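You operate a simulated robot arm through the tools that you are given. There is no shell and no other tool. Be economical: measure what you need, move in short steps, check, and stop when the job is done.

The job below is to be done with a simulated robot arm. You get a single attempt, and the scene is never put back.

## Task
Tighten both clamps on the white pipe and let the pump empty the barrel to LOW.
Fine: valve shut and dial at OFF till both are tight; then red valve open, AUTO; watch the lamp go out.

Only the result counts: the job must be done as asked and must still hold three seconds after the hand-in. Knocking over, shifting, dropping, spilling or breaking anything else fails it.

## Robot
A 7-joint arm with a two-finger parallel gripper, fixed in place. Base frame: the origin is at the foot of the arm, x ahead of it, y to its left, z up. Readings come in cm, degrees, newtons and seconds.
With the tool pointing down near the work surface it reaches from about 12 to 60 cm from the base axis. Its first joint turns from -66.0 to 66.0 degrees. Payload 2.4 kg.
The tool frame sits at the grasp point between the pads (the TCP): z along the fingers, y along the line on which they close. The tips reach 3 cm beyond it. The gripper opens to 9.4 cm. The fingers are 2.8 cm wide and 1 cm thick; the gripper's body (5 by 9.6 cm) begins 5.5 cm behind the TCP.
Orientation is told as [roll, pitch, yaw] about the base's x, y, z axes, in that order, counted from this pose: with the fingers straight down and closing along the base's y, the tool's x points along the base's -x, its y along +y and its z along -z.

## Interface
- The arm moves only by the tool drive_tool. Its argument "increments" is text: rows parted by semicolons, each of 6 numbers parted by spaces: the shift along the tool's x, y, z in cm, then the turn, a rotation vector about the tool's x, y, z in degrees. In form: x y z rx ry rz; .... A call has 1 to 12 rows; each row shifts and turns the commanded pose from where the row before left it, along the tool's axes as they then stand. "fingers" is the opening, from 0 (shut) to 1 (fully open), set as the call begins (left out, the last holds). A row lasts 0.2 s, in which the tool goes at most 5 cm and 8.6 degrees; a call with a longer step from one row to the next is refused whole, and so is a gripper value outside its range. A pose out of reach is approached as far as the arm can. The call stops where the force on the tool passes 90 N (or 10 N more than at its start, if that is more) or the arm is blocked; 0.2 s more then pass. Each finger travels about 15.3 cm/s and halts on what it meets, pressing with about 41 N; the grip force reading is that of the motor and also rises with nothing between the fingers. The clock runs only during rows and for 0.2 s after the last one: add rows that do not move to give the fingers time. It gives the time, the measured TCP pose, the force on the tool (base axes), the opening and the grip force at its end, in the units of the frame above (readings bear some noise), with the torque about the TCP (base axes, N m) and any sound that the robot's microphone picked up.
- Cameras (640 x 400 px; columns grow to the right, rows downward): "scene" is fixed at [4.89, 48.28, 144.94]; the picture's right is [-0.65, -0.76, 0.00], its down [-0.40, 0.34, -0.85] and it looks along [0.65, -0.55, -0.52] (base axes); focal length 256 px, centre (320, 200). "wrist" rides on the gripper at [7.6, 1.4, -10.2] in the tool frame; the picture's right is [-0.18, 0.98, 0.00], its down [-0.75, -0.14, -0.64] and it looks along [-0.63, -0.12, 0.77] (tool axes); focal length 243 px, centre (320, 200). There is no depth. A picture from a camera that has moved, and an enlarged one, comes with that camera's place and axes in the base frame and with its lens.
- capture(camera): a new picture of that camera. No time passes.
- close_up(camera, box): a new picture of the part [left, top, right, bottom] of that camera's present view, enlarged. No time passes.
- job_done(): hands the job in; it is judged then, once.

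Go step by step. Nothing tells you positions but the pictures and the camera data: compare them with the known pose of the tool, close in by small moves and look again before you grip or let go. The budget is 120 turns and 68 pictures, counting those below and the enlarged ones. Unless the task says otherwise, let go and move clear before handing in, and close with one line.

The tools are called after ">>>" as name(argument=value, ...) on one line, values as JSON. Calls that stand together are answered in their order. drive_tool: Moves the arm, as the interface text tells. Its arguments: {"type":"object","properties":{"increments":{"type":"string"},"fingers":{"type":"number"}},"required":["increments"]} The other tools are called the same way: capture (camera) takes a picture; close_up (camera, box) takes an enlarged picture of a part of a camera's view; job_done () hands the job in.

At the start:

```text
t: 0.0
tool_pos: [34.69, 11.01, 133.57]
orientation: [0.0, 0.0, 0.0]
force: [-1.3, 0.1, 0.2]
wrist_torque: [-0.02, 0.01, -0.03]
grip_width: 9.41
grasp_force: 0.0
```

scene: 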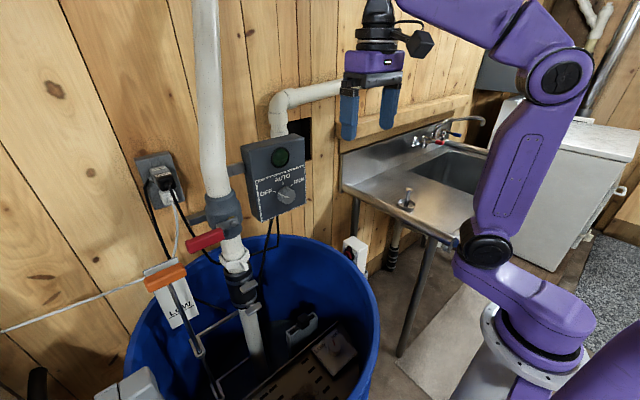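
wrist: 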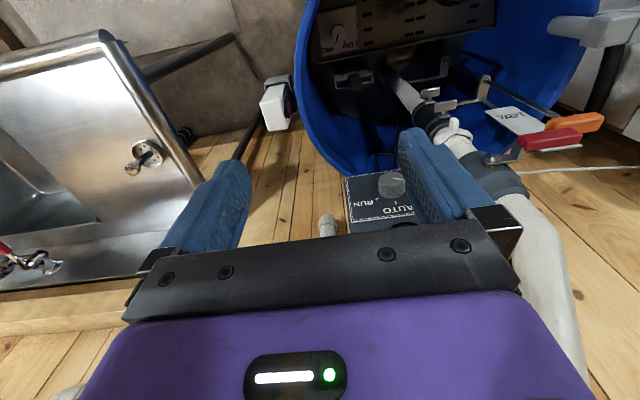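

I see a barrel with a white pipe, a red valve lever, a control box with OFF/AUTO/RUN dial and a lamp. I'll look closer to find the two clamps.

>>> close_up(camera="scene", box=[120, 180, 320, 305])

>>> close_up(camera="scene", box=[130, 240, 386, 400])

>>> close_up(camera="scene", box=[220, 120, 348, 200])

>>> close_up(camera="wrist", box=[320, 0, 640, 200])

```text
3.20 times, centred on (220, 242) of scene
camera zoom: at [4.89, 48.28, 144.94], right [-0.65, -0.76, 0.0], down [-0.4, 0.34, -0.85], along [0.65, -0.55, -0.52], focal length 818 px, centre (640, 64)
```

zoom: 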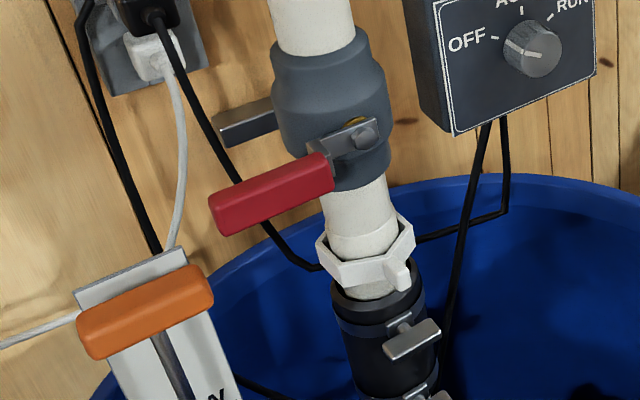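

```text
2.50 times, centred on (258, 320) of scene
camera zoom: at [4.89, 48.28, 144.94], right [-0.65, -0.76, 0.0], down [-0.4, 0.34, -0.85], along [0.65, -0.55, -0.52], focal length 639 px, centre (475, -100)
```

zoom: 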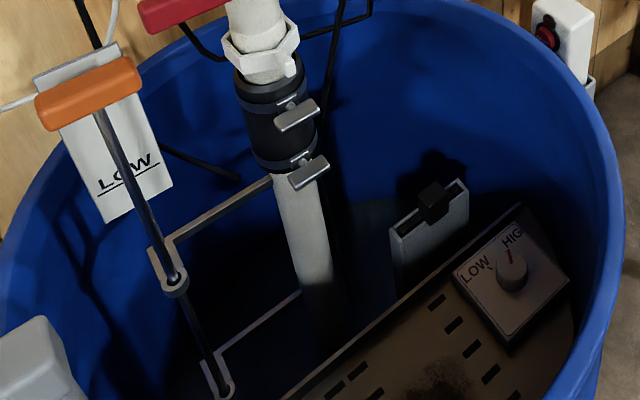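

```text
5.00 times, centred on (284, 160) of scene
camera zoom: at [4.89, 48.28, 144.94], right [-0.65, -0.76, 0.0], down [-0.4, 0.34, -0.85], along [0.65, -0.55, -0.52], focal length 1278 px, centre (500, 400)
```

zoom: 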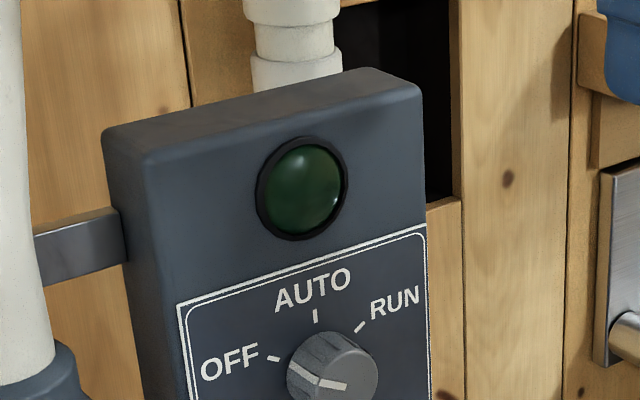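

```text
2.00 times, centred on (480, 100) of wrist
camera zoom: at [27.15, 12.44, 143.9], right [0.18, 0.98, 0.0], down [0.75, -0.14, 0.64], along [0.63, -0.12, -0.77], focal length 485 px, centre (0, 400)
```

zoom: 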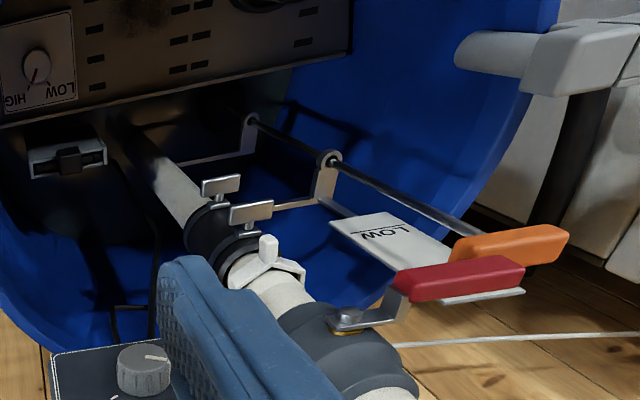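

The clamps have T-handles around x≈48, y≈34, z≈94 and 85, inside the barrel; the knob is near (52, 19, 113) and the valve near (53, 35, 113). I'll pull back and tilt the tool forward for a level view.

>>> drive_tool(increments="2.5 4 0 0 0 0;2.5 4 0 0 0 0;2.5 4 0 0 0 0;2.5 4 0 0 0 0;0 0 0 0 -7.5 0;0 0 0 0 -7.5 0;0 0 0 0 -7.5 0;0 0 0 0 -7.5 0")

>>> capture(camera="wrist")

>>> capture(camera="scene")

```text
t: 1.8
tool_pos: [24.69, 26.99, 133.65]
orientation: [0.1, -30.2, 0.1]
force: [0.4, 0.2, -1.1]
wrist_torque: [0.0, 0.01, -0.01]
grip_width: 9.42
grasp_force: 0.2
```

```text
61 pictures are left
camera wrist: at [13.02, 28.35, 138.73], right [0.16, 0.98, 0.09], down [0.33, -0.14, 0.93], along [0.93, -0.12, -0.35], focal length 243 px, centre (320, 200)
```

wrist: 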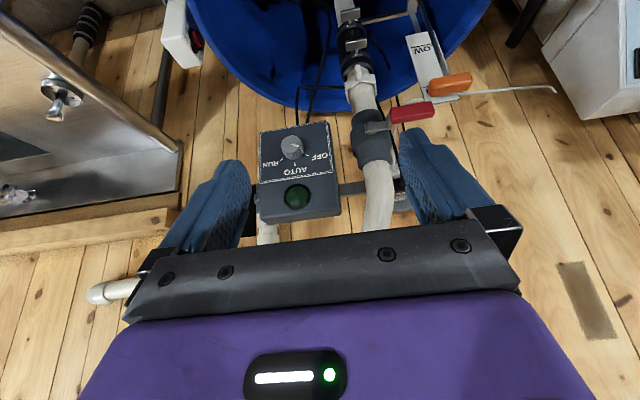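

```text
60 pictures are left
```

scene: 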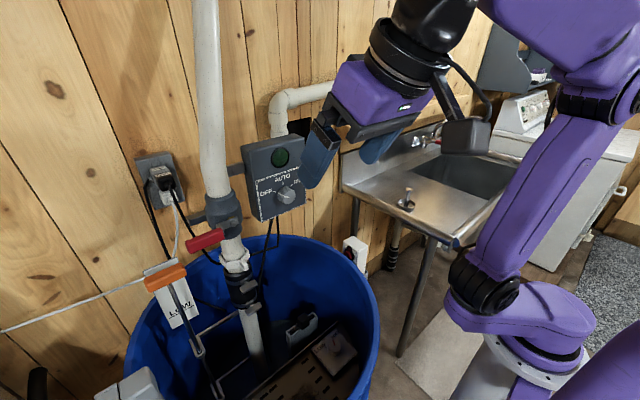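

The picture is upside down and the camera will be below a level tool, so I test spinning the tool about its axis to bring the camera on top.

>>> drive_tool(increments="0 0 0 0 0 8.5;0 0 0 0 0 8.5;0 0 0 0 0 8.5;0 0 0 0 0 8.5;0 0 0 0 0 8.5;0 0 0 0 0 8.5;0 0 0 0 0 8.5;0 0 0 0 0 8.5;0 0 0 0 0 8.5;0 0 0 0 0 8.5;0 0 0 0 0 8.5")

>>> drive_tool(increments="0 0 0 0 0 8;0 0 0 0 0 8;0 0 0 0 0 8;0 0 0 0 0 8;0 0 0 0 0 8;0 0 0 0 0 8;0 0 0 0 0 8;0 0 0 0 0 8;0 0 0 0 0 8;0 0 0 0 0 8;0 0 0 0 0 6.5;0 0 0 0 0 0")

>>> capture(camera="wrist")

```text
t: 4.2
tool_pos: [24.58, 27.01, 133.57]
orientation: [30.0, 1.8, -93.2]
force: [-0.1, -0.2, 0.2]
wrist_torque: [0.0, 0.0, 0.0]
grip_width: 9.41
grasp_force: 0.1
```

```text
t: 6.8
tool_pos: [31.44, 9.88, 135.8]
orientation: [-0.1, 30.1, -180.0]
force: [0.8, 0.3, 0.7]
wrist_torque: [0.0, -0.01, 0.0]
grip_width: 9.41
grasp_force: 0.0
out of reach, approached as far as the arm can: row 4, 5, 6, 7, 8, 9, 10, 11
```

```text
59 pictures are left
camera wrist: at [32.93, 8.37, 148.59], right [-0.16, -0.98, -0.09], down [-0.97, 0.14, 0.18], along [-0.16, 0.12, -0.98], focal length 243 px, centre (320, 200)
```

wrist: 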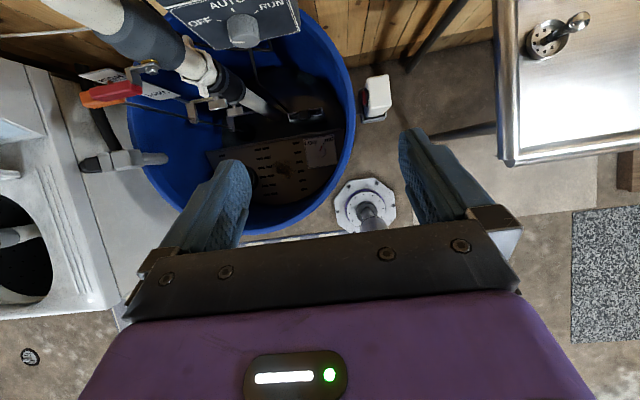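

The flip works in orientation but drifted in position. The camera now gives an upright view; I continue tipping the tool toward level.

>>> drive_tool(increments="0 0 0 0 7.5 0;0 0 0 0 7.5 0;0 0 0 0 7.5 0;0 0 0 0 7.5 0;0 0 0 0 7.5 0;0 0 0 0 7.5 0;0 0 0 0 0 0")

>>> capture(camera="wrist")

>>> capture(camera="scene")

```text
t: 8.4
tool_pos: [31.43, 9.78, 135.86]
orientation: [0.1, 75.1, -179.8]
force: [0.0, -0.1, 0.2]
wrist_torque: [0.01, 0.02, 0.0]
grip_width: 9.4
grasp_force: 0.0
```

```text
58 pictures are left
camera wrist: at [23.52, 8.39, 145.83], right [-0.05, -0.98, -0.18], down [-0.81, 0.14, -0.56], along [0.58, 0.12, -0.81], focal length 243 px, centre (320, 200)
```

wrist: 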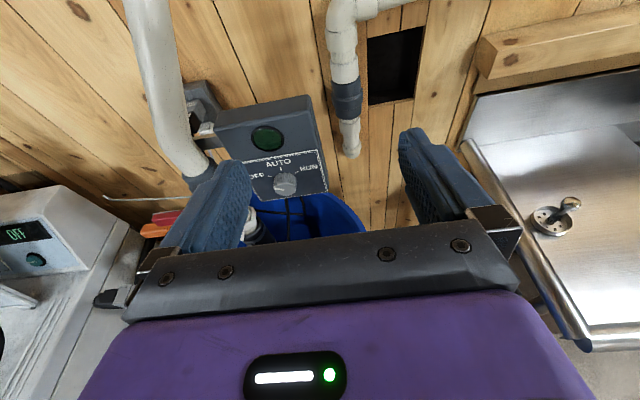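

```text
57 pictures are left
```

scene: 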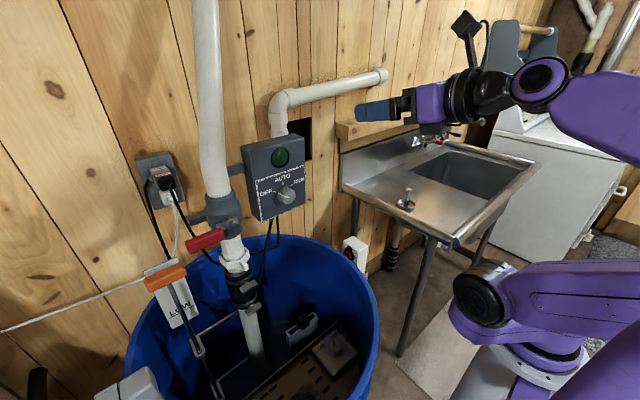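

The flipped, level pose works. I finish levelling and move over to look at the clamps from in front and above.

>>> drive_tool(increments="0 0 0 0 7.5 0;0 0 0 0 7.5 0;0 -4.9 0.7 0 0 0;0 -4.9 0.7 0 0 0;0 -4.9 0.7 0 0 0;0 -4.9 0.7 0 0 0;0 -4.9 0.7 0 0 0;-4.5 0 0 0 0 0;-4.5 0 0 0 0 0;-4.5 0 0 0 0 0;-4.5 0 0 0 0 0;-4.5 0 0 0 0 0")

>>> capture(camera="wrist")

>>> capture(camera="scene")

```text
t: 11.0
tool_pos: [32.54, 12.1, 132.07]
orientation: [10.9, 89.8, -169.0]
force: [0.8, 0.1, 0.1]
wrist_torque: [0.03, -0.03, -0.03]
grip_width: 9.36
grasp_force: 0.1
out of reach, approached as far as the arm can: row 3, 4, 5, 6, 7, 8, 9, 10, 11, 12
```

```text
56 pictures are left
camera wrist: at [22.37, 10.67, 139.77], right [0.0, -0.98, -0.18], down [-0.64, 0.14, -0.75], along [0.77, 0.12, -0.63], focal length 243 px, centre (320, 200)
```

wrist: 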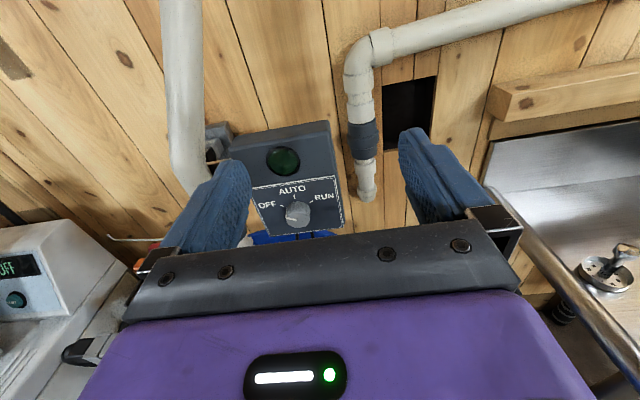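

```text
55 pictures are left
```

scene: 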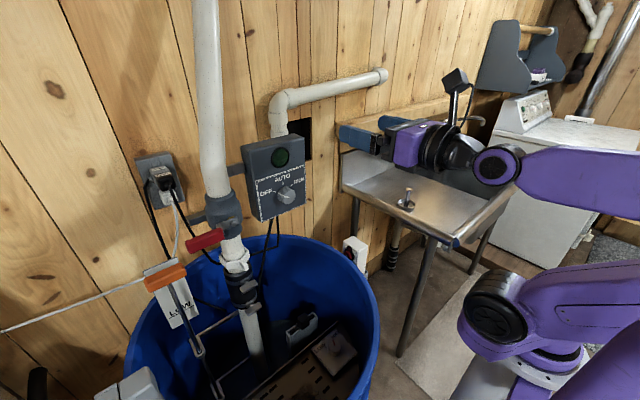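

Moving left is blocked by joint limits in this flipped state. The T-bars look horizontal, so I need the fingers closing vertically anyway; I unwind the spin by 270° so the camera ends up on the right-hand side with room to turn clockwise.

>>> drive_tool(increments="0 0 0 0 0 -8.5;0 0 0 0 0 -8.5;0 0 0 0 0 -8.5;0 0 0 0 0 -8.5;0 0 0 0 0 -8.5;0 0 0 0 0 -8.5;0 0 0 0 0 -8.5;0 0 0 0 0 -8.5;0 0 0 0 0 -8.5;0 0 0 0 0 -8.5;0 0 0 0 0 -5")

>>> drive_tool(increments="0 0 0 0 0 -8.5;0 0 0 0 0 -8.5;0 0 0 0 0 -8.5;0 0 0 0 0 -8.5;0 0 0 0 0 -8.5;0 0 0 0 0 -8.5;0 0 0 0 0 -8.5;0 0 0 0 0 -8.5;0 0 0 0 0 -8.5;0 0 0 0 0 -8.5;0 0 0 0 0 -5")

>>> drive_tool(increments="0 0 0 0 0 -8.5;0 0 0 0 0 -8.5;0 0 0 0 0 -8.5;0 0 0 0 0 -8.5;0 0 0 0 0 -8.5;0 0 0 0 0 -8.5;0 0 0 0 0 -8.5;0 0 0 0 0 -8.5;0 0 0 0 0 -8.5;0 0 0 0 0 -8.5;0 0 0 0 0 -5")

```text
t: 13.4
tool_pos: [32.52, 12.15, 132.07]
orientation: [90.0, -0.3, -90.0]
force: [-0.3, -0.7, 0.1]
wrist_torque: [0.0, -0.04, 0.04]
grip_width: 9.41
grasp_force: 0.1
```

```text
t: 15.8
tool_pos: [32.59, 12.1, 132.07]
orientation: [-85.6, -89.8, 85.7]
force: [0.4, 0.1, 0.3]
wrist_torque: [0.0, 0.01, -0.02]
grip_width: 9.41
grasp_force: 0.1
```

```text
t: 18.2
tool_pos: [32.57, 12.06, 132.18]
orientation: [-89.9, 0.1, 90.1]
force: [0.6, -0.5, 0.6]
wrist_torque: [0.04, 0.0, 0.0]
grip_width: 9.37
grasp_force: 0.1
```

Now the tool is level with the camera on its right side. I move to about (35, 24, 112) to see the clamps.

>>> drive_tool(increments="-3 4 0.4 0 0 0;-3 4 0.4 0 0 0;-3 4 0.4 0 0 0;-3 4 0.4 0 0 0;0 4 0.4 0 0 0")

>>> capture(camera="wrist")

>>> capture(camera="scene")

```text
refused: row 1 steps farther than a row can; nothing moved
```

```text
54 pictures are left
camera wrist: at [22.38, 4.43, 130.78], right [0.0, 0.18, -0.98], down [-0.64, 0.75, 0.14], along [0.77, 0.63, 0.12], focal length 243 px, centre (320, 200)
```

wrist: 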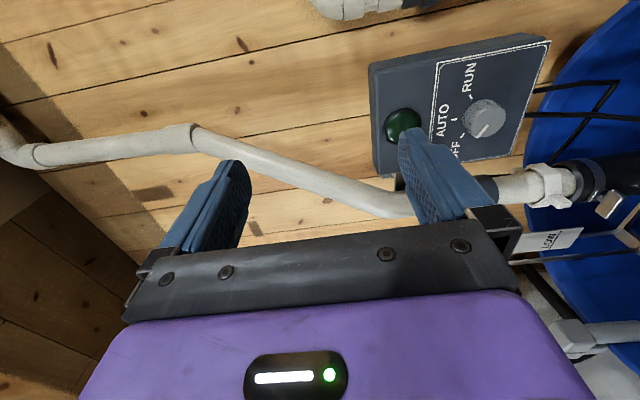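

```text
53 pictures are left
```

scene: 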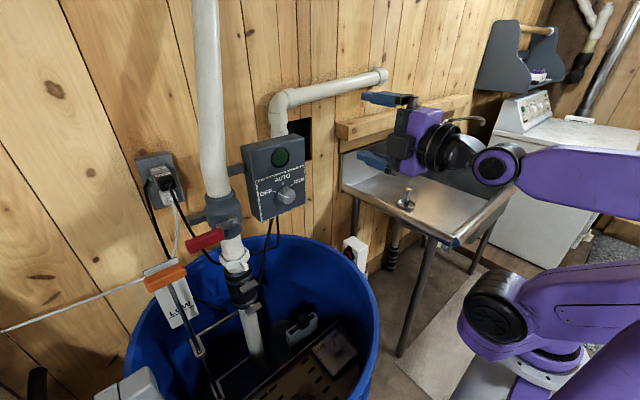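

Step length slightly exceeded the limit; I repeat with shorter steps.

>>> drive_tool(increments="-2.5 4 0.4 0 0 0;-2.5 4 0.4 0 0 0;-2.5 4 0.4 0 0 0;-2.5 4 0.4 0 0 0;-2 4 0.4 0 0 0;0 0 0 0 0 0")

>>> capture(camera="wrist")

>>> capture(camera="scene")

```text
t: 19.6
tool_pos: [39.62, 13.13, 127.98]
orientation: [-89.9, 0.0, 90.0]
force: [-0.2, 0.0, -0.4]
wrist_torque: [0.03, 0.01, 0.02]
grip_width: 9.4
grasp_force: 0.0
out of reach, approached as far as the arm can: row 1, 2, 3, 4, 5
```

```text
52 pictures are left
camera wrist: at [29.5, 5.45, 126.6], right [0.0, 0.18, -0.98], down [-0.64, 0.75, 0.14], along [0.77, 0.63, 0.12], focal length 243 px, centre (320, 200)
```

wrist: 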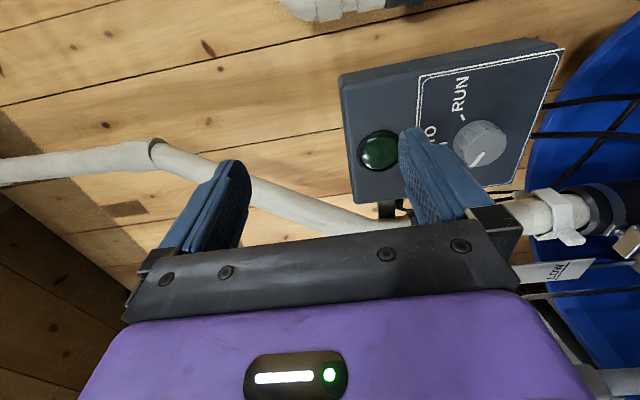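

```text
51 pictures are left
```

scene: 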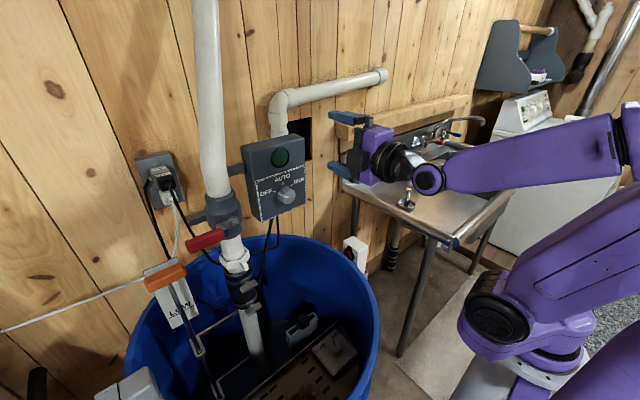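

It appears the limit is being too close to the base; further out may work. I move left at x≈42.

>>> drive_tool(increments="-4 0 0.5 0 0 0;-4 0 0.5 0 0 0;-4 0 0.5 0 0 0;-4 0 0.5 0 0 0;-4 0 0.5 0 0 0;0 0 0 0 0 0")

>>> capture(camera="scene")

```text
t: 21.0
tool_pos: [42.23, 32.83, 128.17]
orientation: [-90.0, -0.1, 90.0]
force: [0.0, 0.2, -0.5]
wrist_torque: [-0.03, 0.03, -0.01]
grip_width: 9.41
grasp_force: 0.0
```

```text
50 pictures are left
```

scene: 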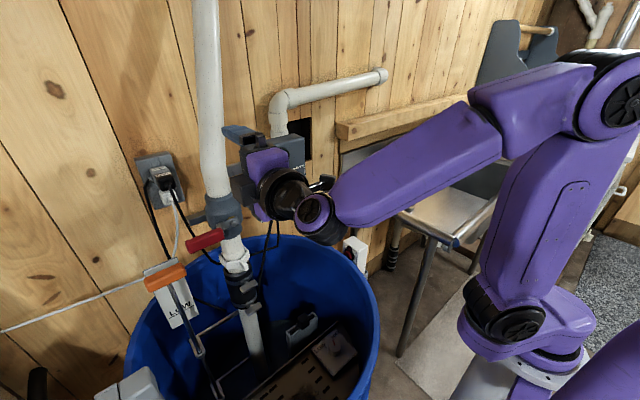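

Reached. Next I descend to z≈109 with a slight retreat for a good camera look at the clamps.

>>> drive_tool(increments="2 0 -1 0 0 0;2 4 -1 0 0 0;1.5 4 0 0 0 0;0 4 0 0 0 0;0 4 0 0 0 0;0 3 0 0 0 0;0 0 0 0 0 0")

>>> capture(camera="wrist")

>>> capture(camera="scene")

```text
t: 22.6
tool_pos: [40.42, 27.58, 109.03]
orientation: [-89.9, 0.0, 90.1]
force: [-0.4, 0.1, -0.5]
wrist_torque: [-0.02, -0.04, 0.02]
grip_width: 9.39
grasp_force: 0.2
```

```text
49 pictures are left
camera wrist: at [30.17, 19.96, 107.79], right [0.0, 0.18, -0.98], down [-0.64, 0.75, 0.14], along [0.77, 0.63, 0.12], focal length 243 px, centre (320, 200)
```

wrist: 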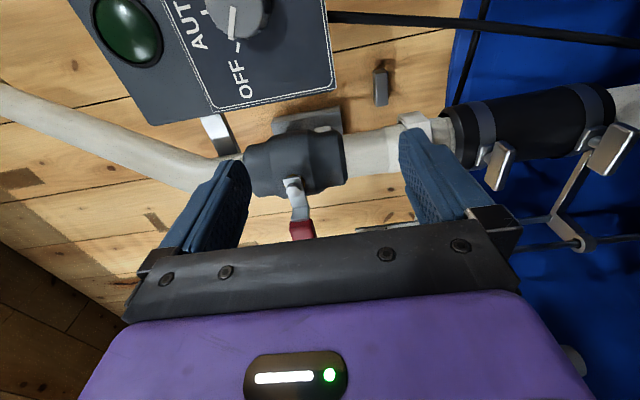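

```text
48 pictures are left
```

scene: 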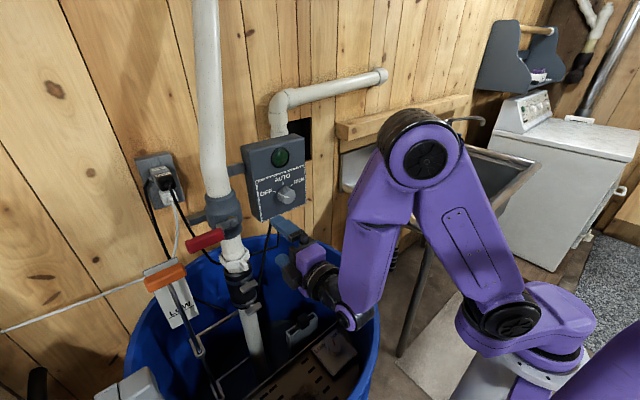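

Triangulated T-handles: upper ≈ (48.9, 34.3, 94.3), lower ≈ (49.0, 34.2, 85.2). I zoom in to see their shape, and check the dial pointer.

>>> close_up(camera="wrist", box=[420, 60, 640, 198])

>>> close_up(camera="scene", box=[225, 265, 273, 325])

```text
2.90 times, centred on (530, 129) of wrist
camera zoom: at [30.17, 19.96, 107.79], right [0.0, 0.18, -0.98], down [-0.64, 0.75, 0.14], along [0.77, 0.63, 0.12], focal length 703 px, centre (-289, 406)
```

zoom: 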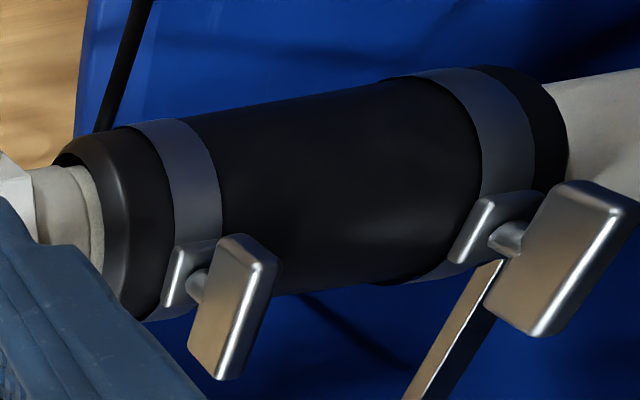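

```text
6.67 times, centred on (249, 295) of scene
camera zoom: at [4.89, 48.28, 144.94], right [-0.65, -0.76, 0.0], down [-0.4, 0.34, -0.85], along [0.65, -0.55, -0.52], focal length 1705 px, centre (793, -433)
```

zoom: 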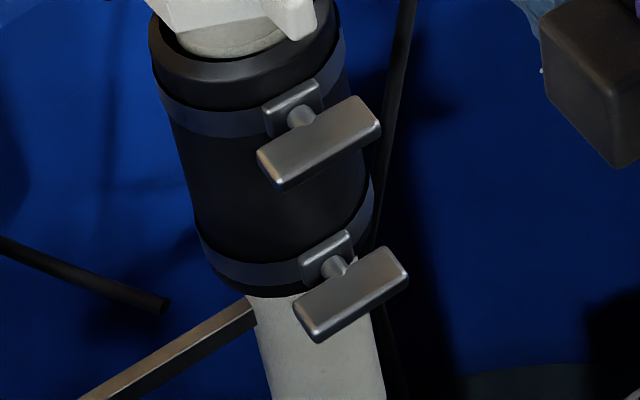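

The bars are about 5 cm wide, 1.6 cm tall, horizontal, with stems along x. I half-close the fingers and go to a pre-grasp in front of the upper handle.

>>> drive_tool(increments="-3.3 2 2 0 0 0;-3.35 2.5 1.6 0 0 0;0 4 0 0 0 0;0 4 0 0 0 0;0 2.2 0 0 0 0;0 0 0 0 0 0", fingers=0.5)

>>> capture(camera="wrist")

>>> capture(camera="scene")

```text
t: 24.0
tool_pos: [43.98, 34.41, 94.46]
orientation: [-90.0, -0.1, 89.9]
force: [0.1, -0.5, -0.2]
wrist_torque: [-0.04, 0.0, 0.0]
grip_width: 4.67
grasp_force: 0.0
```

```text
45 pictures are left
camera wrist: at [33.65, 26.85, 93.05], right [0.0, 0.18, -0.98], down [-0.64, 0.75, 0.14], along [0.77, 0.63, 0.12], focal length 243 px, centre (320, 200)
```

wrist: 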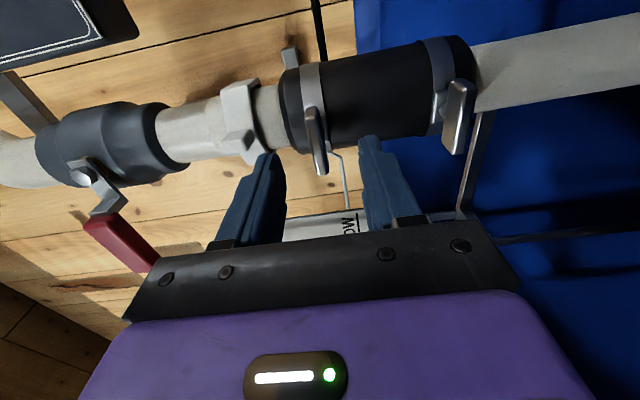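

```text
44 pictures are left
```

scene: 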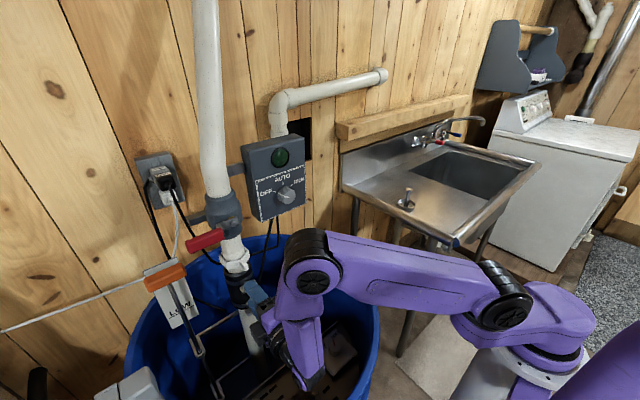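

The fingers straddle the upper handle. I advance 3 cm and close.

>>> drive_tool(increments="0 0 1.5 0 0 0;0 0 1.5 0 0 0;0 0 0 0 0 0")

>>> drive_tool(increments="0 0 0 0 0 0;0 0 0 0 0 0;0 0 0 0 0 0", fingers=0)

>>> capture(camera="wrist")

```text
t: 24.8
tool_pos: [46.76, 34.29, 94.46]
orientation: [-90.0, -0.1, 90.0]
force: [0.1, 0.3, 0.1]
wrist_torque: [-0.02, 0.0, -0.02]
grip_width: 4.71
grasp_force: 0.1
```

```text
t: 25.6
tool_pos: [46.6, 34.3, 94.39]
orientation: [-90.1, 0.1, 90.1]
force: [-17.0, -3.7, 6.9]
wrist_torque: [-0.01, -0.13, -0.29]
grip_width: 0.97
grasp_force: 43.2
```

```text
43 pictures are left
camera wrist: at [36.49, 26.68, 93.12], right [0.0, 0.18, -0.98], down [-0.64, 0.75, 0.14], along [0.77, 0.63, 0.12], focal length 243 px, centre (320, 200)
```

wrist: 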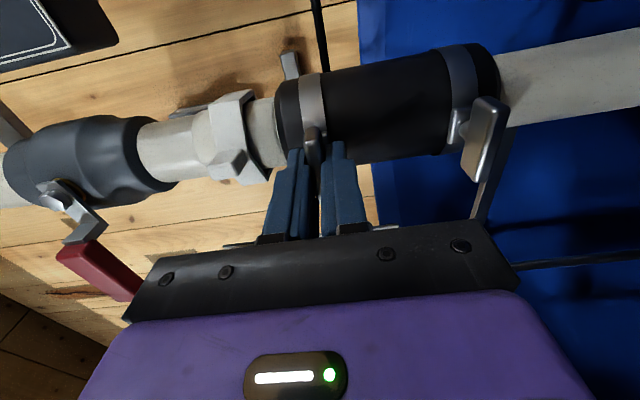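

Only the tips seem to pinch the bar's edge (x force −17 N). I reopen, go 1.2 cm deeper and grip again.

>>> drive_tool(increments="0 0 0 0 0 0;0 0 0 0 0 0;0 0 0.7 0 0 0;0 0 0.7 0 0 0", fingers=0.4)

>>> drive_tool(increments="0 0 0 0 0 0;0 0 0 0 0 0;0 0 0 0 0 0", fingers=0)

>>> close_up(camera="wrist", box=[220, 60, 420, 185])

```text
t: 26.6
tool_pos: [47.62, 34.31, 94.46]
orientation: [-90.0, 0.3, 90.1]
force: [-77.3, -24.0, 19.1]
wrist_torque: [1.05, -0.32, -0.87]
grip_width: 3.76
grasp_force: 0.0
```

```text
t: 27.4
tool_pos: [47.59, 34.47, 94.47]
orientation: [-90.0, 0.3, 90.3]
force: [-79.7, -16.6, 20.0]
wrist_torque: [0.48, -0.48, -0.78]
grip_width: 1.58
grasp_force: 45.3
```

```text
3.20 times, centred on (320, 122) of wrist
camera zoom: at [37.44, 26.73, 93.15], right [0.0, 0.18, -0.98], down [-0.65, 0.75, 0.14], along [0.76, 0.64, 0.12], focal length 776 px, centre (320, 448)
```

zoom: 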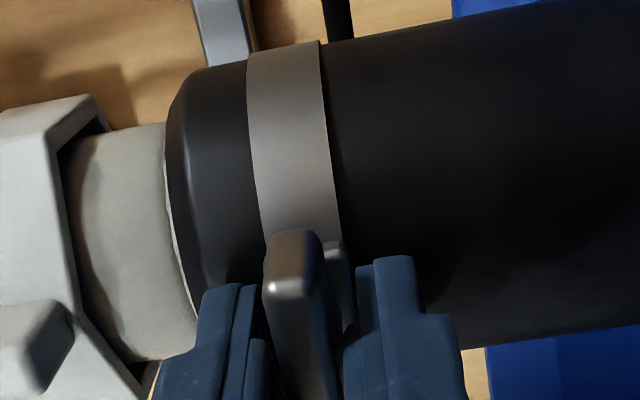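

The tips touch the coupling; width 1.58 is the full bar. I open, back off slightly and regrip.

>>> drive_tool(increments="0 0 0 0 0 0;0 0 -0.5 0 0 0;0 0 0 0 0 0", fingers=0.35)

>>> drive_tool(increments="0 0 0 0 0 0;0 0 0 0 0 0;0 0 0 0 0 0", fingers=0)

```text
t: 28.2
tool_pos: [47.58, 34.57, 94.68]
orientation: [-90.5, 0.0, 90.3]
force: [-34.9, -0.1, 20.4]
wrist_torque: [-0.43, 0.07, -0.16]
grip_width: 2.14
grasp_force: 0.1
```

```text
t: 29.0
tool_pos: [47.58, 34.48, 94.57]
orientation: [-90.1, 0.0, 90.3]
force: [-22.7, 7.9, 11.4]
wrist_torque: [-0.05, -0.16, 0.45]
grip_width: 1.56
grasp_force: 44.6
```

Still a bit of push. I open, retreat another 0.4 cm, and regrip.

>>> drive_tool(increments="0 0 -0.2 0 0 0;0 0 -0.2 0 0 0;0 0 0 0 0 0;0 0 0 0 0 0", fingers=0.4)

>>> drive_tool(increments="0 0 0 0 0 0;0 0 0 0 0 0;0 0 0 0 0 0", fingers=0)

```text
t: 30.0
tool_pos: [47.5, 34.22, 94.49]
orientation: [-90.0, -0.1, 89.9]
force: [-0.5, 1.2, -0.2]
wrist_torque: [0.03, 0.01, 0.0]
grip_width: 3.77
grasp_force: 0.0
```

```text
t: 30.8
tool_pos: [47.42, 34.19, 94.53]
orientation: [-90.1, -0.1, 89.9]
force: [0.0, -2.0, 6.8]
wrist_torque: [-0.13, -0.21, -0.11]
grip_width: 1.56
grasp_force: 44.9
```

Good clean grip on the upper handle (1.56 cm, little side force). I turn clockwise (as seen from the front) a first 24° and read torque.

>>> drive_tool(increments="0 0 0 0 0 6;0 0 0 0 0 6;0 0 0 0 0 6;0 0 0 0 0 6;0 0 0 0 0 0")

```text
t: 32.0
tool_pos: [47.31, 34.47, 94.75]
orientation: [-90.6, -24.2, 90.4]
force: [9.6, 11.7, 23.3]
wrist_torque: [-1.22, -0.48, 0.33]
grip_width: 2.33
grasp_force: 45.2
```

The width grew to 2.33, so the bar turned less than the gripper. I look before continuing.

>>> close_up(camera="wrist", box=[220, 60, 420, 185])

>>> close_up(camera="scene", box=[210, 250, 290, 330])

```text
3.20 times, centred on (320, 122) of wrist
camera zoom: at [37.18, 28.01, 90.22], right [0.01, 0.57, -0.82], down [-0.65, 0.63, 0.43], along [0.76, 0.53, 0.37], focal length 776 px, centre (320, 448)
```

zoom: 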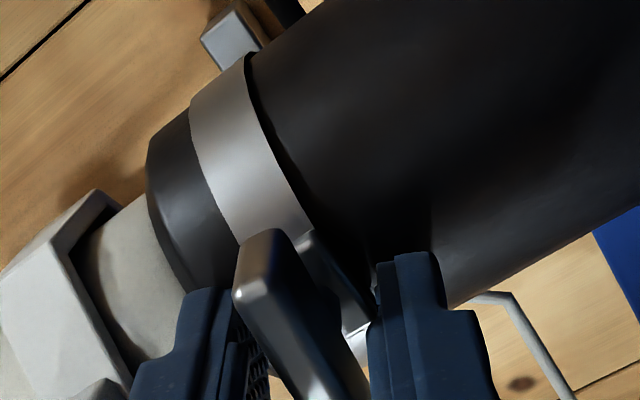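

```text
5.00 times, centred on (250, 290) of scene
camera zoom: at [4.87, 48.3, 144.94], right [-0.65, -0.76, 0.0], down [-0.4, 0.34, -0.85], along [0.65, -0.55, -0.52], focal length 1278 px, centre (670, -250)
```

zoom: 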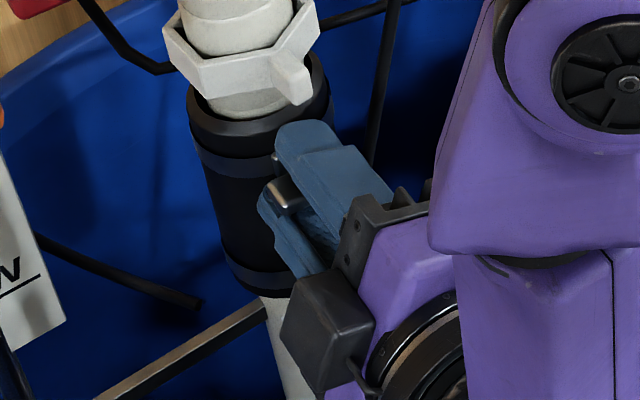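

The handle resists at about 1.2 Nm. Rotating further increases the lever arm as the finger corners bear on the bar, so I continue cautiously.

>>> drive_tool(increments="0 0 0 0 0 6;0 0 0 0 0 6;0 0 0 0 0 6;0 0 0 0 0 0")

>>> close_up(camera="wrist", box=[220, 60, 420, 185])

```text
t: 33.0
tool_pos: [47.34, 34.23, 94.65]
orientation: [-90.8, -42.2, 90.6]
force: [-3.7, 6.0, 27.0]
wrist_torque: [-0.71, -0.69, 0.04]
grip_width: 2.64
grasp_force: 44.7
```

```text
3.20 times, centred on (320, 122) of wrist
camera zoom: at [37.16, 29.53, 88.48], right [0.01, 0.8, -0.61], down [-0.65, 0.46, 0.6], along [0.76, 0.39, 0.52], focal length 776 px, centre (320, 448)
```

zoom: 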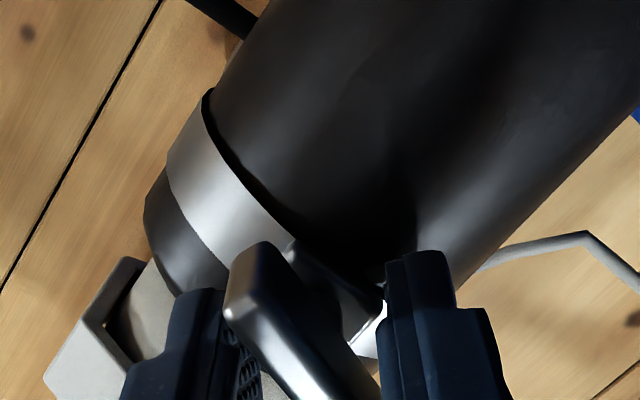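

The bar does follow (about 20° behind). I keep turning clockwise.

>>> drive_tool(increments="0 0 0 0 0 7;0 0 0 0 0 7;0 0 0 0 0 7;0 0 0 0 0 7;0 0 0 0 0 7;0 0 0 0 0 7;0 0 0 0 0 0")

>>> close_up(camera="wrist", box=[220, 60, 420, 185])

>>> capture(camera="scene")

```text
t: 34.6
tool_pos: [47.3, 34.04, 94.29]
orientation: [-87.3, -84.0, 87.2]
force: [-10.1, -11.3, 0.0]
wrist_torque: [0.59, -0.33, -0.29]
grip_width: 2.37
grasp_force: 45.0
```

```text
3.20 times, centred on (320, 122) of wrist
camera zoom: at [37.09, 34.63, 86.67], right [0.0, 1.0, 0.08], down [-0.64, -0.06, 0.77], along [0.77, -0.06, 0.64], focal length 776 px, centre (320, 448)
```

zoom: 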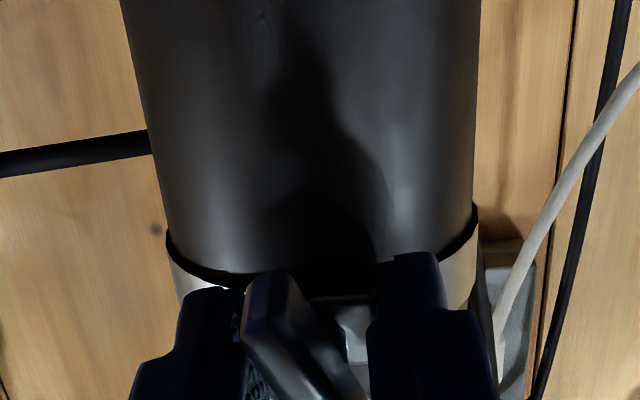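

```text
37 pictures are left
```

scene: 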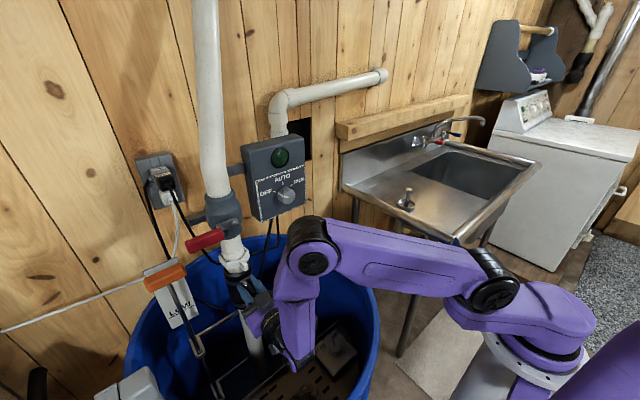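

The bar now sits near 65°. I continue turning, watching torque.

>>> drive_tool(increments="0 0 0 0 0 7;0 0 0 0 0 7;0 0 0 0 0 7;0 0 0 0 0 0")

>>> drive_tool(increments="0 0 0 0 0 7;0 0 0 0 0 7;0 0 0 0 0 7;0 0 0 0 0 0")

>>> drive_tool(increments="0 0 0 0 0 7;0 0 0 0 0 7;0 0 0 0 0 7;0 0 0 0 0 0")

>>> close_up(camera="wrist", box=[220, 60, 420, 185])

```text
t: 35.6
tool_pos: [47.41, 34.07, 94.39]
orientation: [89.4, -75.1, -89.6]
force: [-5.6, -17.0, -7.0]
wrist_torque: [-0.79, 0.01, -0.29]
grip_width: 2.54
grasp_force: 45.7
```

```text
t: 36.6
tool_pos: [47.31, 34.03, 94.7]
orientation: [90.4, -54.2, -90.7]
force: [-0.5, -22.5, 6.9]
wrist_torque: [-2.33, -0.84, 0.12]
grip_width: 3.46
grasp_force: 45.0
```

```text
t: 37.6
tool_pos: [47.35, 34.63, 94.12]
orientation: [89.2, -33.2, -89.0]
force: [17.8, 15.6, -37.3]
wrist_torque: [-1.81, -0.9, 0.29]
grip_width: 4.07
grasp_force: 44.9
```

```text
3.20 times, centred on (320, 122) of wrist
camera zoom: at [36.96, 41.61, 91.31], right [0.01, 0.38, 0.92], down [-0.63, -0.71, 0.3], along [0.78, -0.58, 0.24], focal length 776 px, centre (320, 448)
```

zoom: 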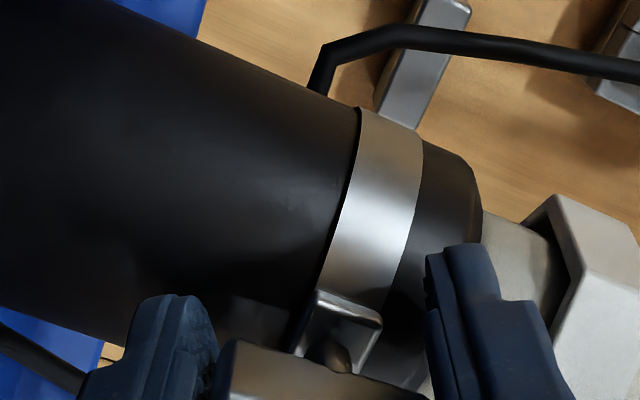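

Torque rose past 2.3 Nm and the fingers were levered open, suggesting the clamp is tight. I open, back off and look.

>>> drive_tool(increments="0 0 0 0 0 0;0 0 -2 0 0 0;0 0 -2.5 0 0 0;0 0 0 0 0 0", fingers=0.7)

>>> capture(camera="wrist")

```text
t: 38.6
tool_pos: [42.78, 34.27, 94.33]
orientation: [90.0, -33.0, -90.0]
force: [0.4, 0.4, 0.1]
wrist_torque: [0.0, 0.01, 0.02]
grip_width: 6.57
grasp_force: 0.1
```

```text
35 pictures are left
camera wrist: at [32.58, 41.39, 91.56], right [0.0, 0.38, 0.92], down [-0.64, -0.71, 0.29], along [0.77, -0.59, 0.25], focal length 243 px, centre (320, 200)
```

wrist: 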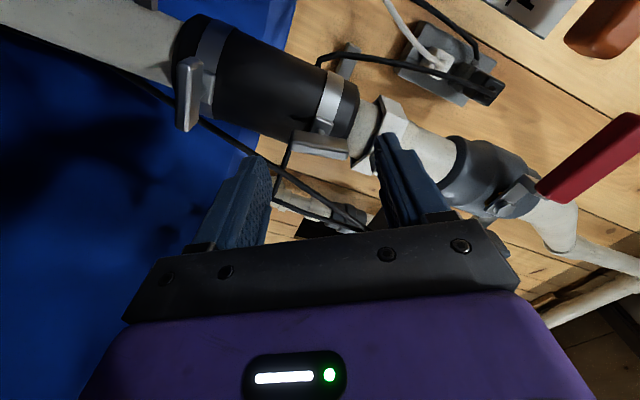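

The upper bar is now about vertical (≈90–100°). I realign to it, regrip and twist once more to confirm it's at its stop.

>>> drive_tool(increments="0 0 0 0 0 -8;0 0 0 0 0 -8;0 0 0 0 0 -8;0 0 0 0 0 -8;0 0 0 0 0 -8;0 0 0 0 0 -8;0 0 0 0 0 0;0 0 2 0 0 0;0 0 2.4 0 0 0;0 0 0 0 0 0", fingers=0.45)

>>> drive_tool(increments="0 0 0 0 0 0;0 0 0 0 0 0;0 0 0 0 0 0", fingers=0)

>>> drive_tool(increments="0 0 0 0 0 7;0 0 0 0 0 7;0 0 0 0 0 7;0 0 0 0 0 0")

>>> drive_tool(increments="0 0 0 0 0 7;0 0 0 0 0 7;0 0 0 0 0 0")

```text
t: 40.8
tool_pos: [47.12, 34.11, 94.32]
orientation: [89.8, -81.1, -89.8]
force: [0.4, 0.3, -0.1]
wrist_torque: [-0.02, 0.0, -0.01]
grip_width: 4.2
grasp_force: 0.2
```

```text
t: 41.6
tool_pos: [47.19, 33.98, 94.41]
orientation: [89.5, -81.2, -89.8]
force: [-3.1, -8.9, -1.4]
wrist_torque: [-0.71, -0.04, -0.27]
grip_width: 2.38
grasp_force: 44.7
```

```text
t: 42.6
tool_pos: [47.25, 33.97, 94.55]
orientation: [90.2, -60.4, -90.4]
force: [-8.1, -20.8, 3.6]
wrist_torque: [-2.62, -0.38, 0.05]
grip_width: 2.92
grasp_force: 45.8
```

```text
t: 43.4
tool_pos: [47.2, 34.18, 94.08]
orientation: [89.2, -46.3, -89.4]
force: [2.7, -7.5, -22.5]
wrist_torque: [-1.62, 0.68, -0.23]
grip_width: 3.54
grasp_force: 45.0
```

Same elastic stop at about 90–100° with over 2.6 Nm: the upper clamp is tight. I release, back off and unwind the gripper to go for the lower one.

>>> drive_tool(increments="0 0 0 0 0 0;0 0 -2 0 0 0;0 0 -2.4 0 0 0;0 0 0 0 0 -8;0 0 0 0 0 -8;0 0 0 0 0 -8;0 0 0 0 0 -8;0 0 0 0 0 -8;0 0 0 0 0 -8", fingers=0.6)

>>> drive_tool(increments="0 0 0 0 0 -8;0 0 0 0 0 -8;0 0 0 0 0 -8;0 0 0 0 0 -8;0 0 0 0 0 -8;0 0 0 0 0 -8;0 0 0 0 0 -8;0 0 0 0 0 -8;0 0 0 0 0 -8;0 0 0 0 0 -8;0 0 0 0 0 -5;0 0 0 0 0 0", fingers=0.45)

>>> capture(camera="wrist")

```text
t: 45.4
tool_pos: [42.75, 34.15, 94.47]
orientation: [-90.0, -85.8, 90.1]
force: [0.1, 0.2, -0.2]
wrist_torque: [0.01, 0.03, 0.01]
grip_width: 5.63
grasp_force: 0.0
```

```text
t: 48.0
tool_pos: [42.87, 34.2, 94.44]
orientation: [-90.0, -0.9, 90.0]
force: [-0.8, 0.9, 0.2]
wrist_torque: [-0.02, 0.03, -0.02]
grip_width: 4.25
grasp_force: 0.0
```

```text
34 pictures are left
camera wrist: at [32.62, 26.57, 92.96], right [0.0, 0.2, -0.98], down [-0.64, 0.75, 0.15], along [0.77, 0.63, 0.13], focal length 243 px, centre (320, 200)
```

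wrist: 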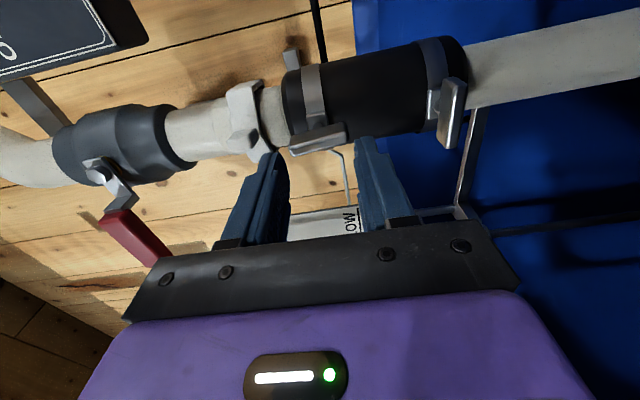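

The upper bar is parallel to the pipe. I descend to the lower handle, advance and grip.

>>> drive_tool(increments="0 3 0 0 0 0.9;0 3 0 0 0 0;0 3.1 0 0 0 0;0 0 0 0 0 0;0 0 2.2 0 0 0;0 0 2.4 0 0 0;0 0 0 0 0 0")

>>> drive_tool(increments="0 0 0 0 0 0;0 0 0 0 0 0;0 0 0 0 0 0", fingers=0)

>>> capture(camera="wrist")

```text
t: 49.6
tool_pos: [47.49, 34.52, 85.29]
orientation: [-90.1, -1.9, 90.0]
force: [-0.5, -0.3, 0.1]
wrist_torque: [-0.02, -0.01, -0.02]
grip_width: 4.2
grasp_force: 0.0
```

```text
t: 50.4
tool_pos: [47.42, 34.49, 85.77]
orientation: [-90.8, -2.0, 89.9]
force: [-3.7, -5.3, 34.9]
wrist_torque: [-1.21, -0.73, -0.7]
grip_width: 1.6
grasp_force: 45.0
```

```text
33 pictures are left
camera wrist: at [37.26, 26.86, 83.97], right [0.02, 0.22, -0.98], down [-0.64, 0.75, 0.16], along [0.77, 0.63, 0.15], focal length 243 px, centre (320, 200)
```

wrist: 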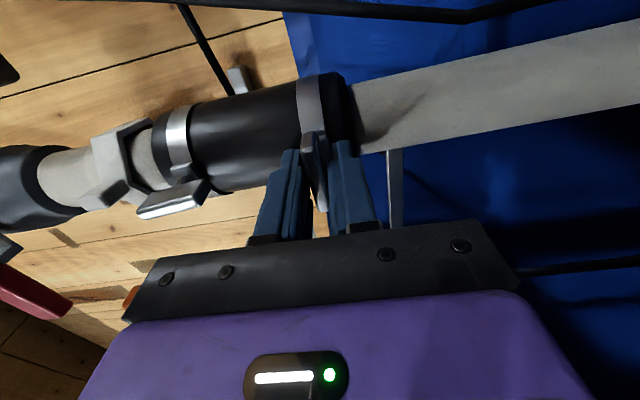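

Gripped (1.6 cm), but the axis is about 0.6 cm higher than assumed. I shift up to relieve the side force.

>>> drive_tool(increments="0.15 -0.3 0 0 0 0;0.15 -0.3 0 0 0 0;0 0 0 0 0 0")

```text
t: 51.2
tool_pos: [47.47, 34.32, 85.85]
orientation: [-89.6, -1.8, 90.6]
force: [29.9, 23.8, -12.3]
wrist_torque: [-0.81, 0.4, 0.84]
grip_width: 1.64
grasp_force: 44.8
```

Centred well enough. I turn clockwise in stages.

>>> drive_tool(increments="0 0 0 0 0 7;0 0 0 0 0 7;0 0 0 0 0 7;0 0 0 0 0 7;0 0 0 0 0 7;0 0 0 0 0 7;0 0 0 0 0 0")

>>> drive_tool(increments="0 0 0 0 0 7;0 0 0 0 0 7;0 0 0 0 0 7;0 0 0 0 0 7;0 0 0 0 0 7;0 0 0 0 0 7;0 0 0 0 0 0")

>>> drive_tool(increments="0 0 0 0 0 7;0 0 0 0 0 7;0 0 0 0 0 7;0 0 0 0 0 0")

```text
t: 52.8
tool_pos: [47.47, 34.14, 85.91]
orientation: [-89.7, -43.9, 89.7]
force: [-5.9, 1.3, -11.8]
wrist_torque: [-0.46, 0.37, -0.11]
grip_width: 2.65
grasp_force: 44.6
```

```text
t: 54.4
tool_pos: [47.55, 34.06, 86.29]
orientation: [-98.4, -86.1, 98.2]
force: [-16.5, -13.1, 27.7]
wrist_torque: [0.4, -0.37, -0.29]
grip_width: 2.26
grasp_force: 44.6
```

```text
t: 55.4
tool_pos: [47.55, 33.84, 86.03]
orientation: [90.7, -73.1, -91.0]
force: [5.5, -15.6, 15.7]
wrist_torque: [-1.09, -1.0, -0.38]
grip_width: 2.55
grasp_force: 44.6
```

Same behaviour as the upper one so far. I continue to the stop.

>>> drive_tool(increments="0 0 0 0 0 7;0 0 0 0 0 7;0 0 0 0 0 7;0 0 0 0 0 0")

>>> drive_tool(increments="0 0 0 0 0 7;0 0 0 0 0 7;0 0 0 0 0 0")

>>> drive_tool(increments="0 0 0 0 0 0;0 0 -2 0 0 0;0 0 -2.4 0 0 0;0 0 0 0 0 0", fingers=0.7)

>>> capture(camera="wrist")

```text
t: 56.4
tool_pos: [47.39, 34.0, 85.93]
orientation: [89.7, -52.8, -90.0]
force: [14.8, -12.9, 4.8]
wrist_torque: [-3.6, 0.28, 0.04]
grip_width: 3.45
grasp_force: 45.1
```

```text
t: 57.2
tool_pos: [47.32, 33.47, 86.19]
orientation: [90.5, -38.4, -91.3]
force: [-12.5, -36.7, 36.2]
wrist_torque: [-2.38, 1.42, 0.54]
grip_width: 3.86
grasp_force: 44.8
```

```text
t: 58.2
tool_pos: [42.8, 34.19, 86.01]
orientation: [90.0, -38.0, -89.9]
force: [-0.2, -0.1, -0.4]
wrist_torque: [0.04, 0.03, 0.0]
grip_width: 6.58
grasp_force: 0.1
```

```text
32 pictures are left
camera wrist: at [32.63, 41.08, 82.47], right [0.0, 0.46, 0.89], down [-0.64, -0.68, 0.35], along [0.77, -0.57, 0.3], focal length 243 px, centre (320, 200)
```

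wrist: 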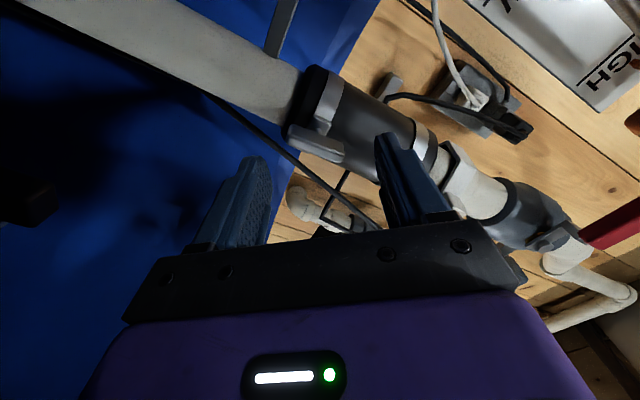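

Both bars are now parallel to the pipe and both stops reached 2.5–3.6 Nm. I unwind the gripper and rise to view the valve.

>>> drive_tool(increments="0 0 0 0 0 -8.5;0 0 0 0 0 -8.5;0 0 0 0 0 -8.5;0 0 0 0 0 -8.5;0 0 0 0 0 -8.5;0 0 0 0 0 -8.5;0 0 0 0 0 -8.5;0 0 0 0 0 -8.5;0 0 0 0 0 -8.5;0 0 0 0 0 -8.5;0 0 0 0 0 -8.5;0 0 0 0 0 -8.5", fingers=0.5)

>>> drive_tool(increments="0 0 0 0 0 -8.5;0 0 0 0 0 -8.5;0 0 0 0 0 -8.5;0 0 0 0 0 -8.5;0 0 0 0 0 -6;0 0 0 0 0 0;2.2 -4 0 0 0 0;2.2 -4 0 0 0 0;2 -4 0 0 0 0;0 -4 0 0 0 0;0 -4 -0.5 0 0 0;0 -4 -0.5 0 0 0")

>>> capture(camera="wrist")

>>> capture(camera="scene")

```text
t: 60.8
tool_pos: [42.93, 34.22, 85.97]
orientation: [-89.9, -39.8, 90.0]
force: [-0.2, 0.5, -0.7]
wrist_torque: [-0.03, 0.01, -0.01]
grip_width: 4.69
grasp_force: 0.0
```

```text
t: 63.4
tool_pos: [42.16, 27.9, 110.13]
orientation: [-90.0, 0.3, 89.9]
force: [-0.5, -0.5, 0.1]
wrist_torque: [0.0, 0.01, 0.04]
grip_width: 4.7
grasp_force: 0.0
```

```text
31 pictures are left
camera wrist: at [31.87, 20.19, 108.77], right [0.0, 0.18, -0.98], down [-0.64, 0.75, 0.14], along [0.77, 0.63, 0.12], focal length 243 px, centre (320, 200)
```

wrist: 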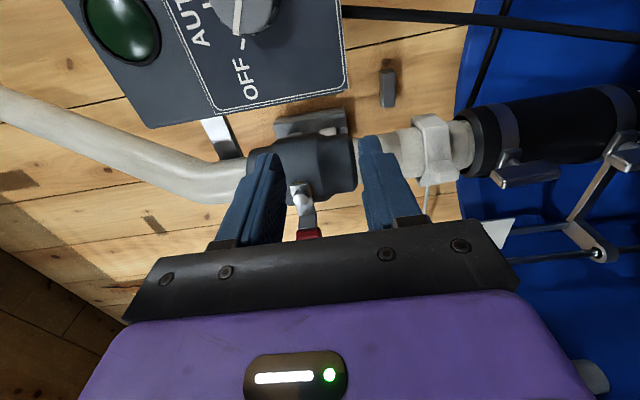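

```text
30 pictures are left
```

scene: 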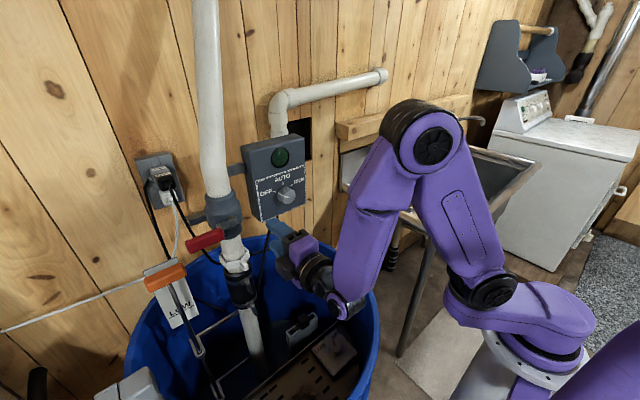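

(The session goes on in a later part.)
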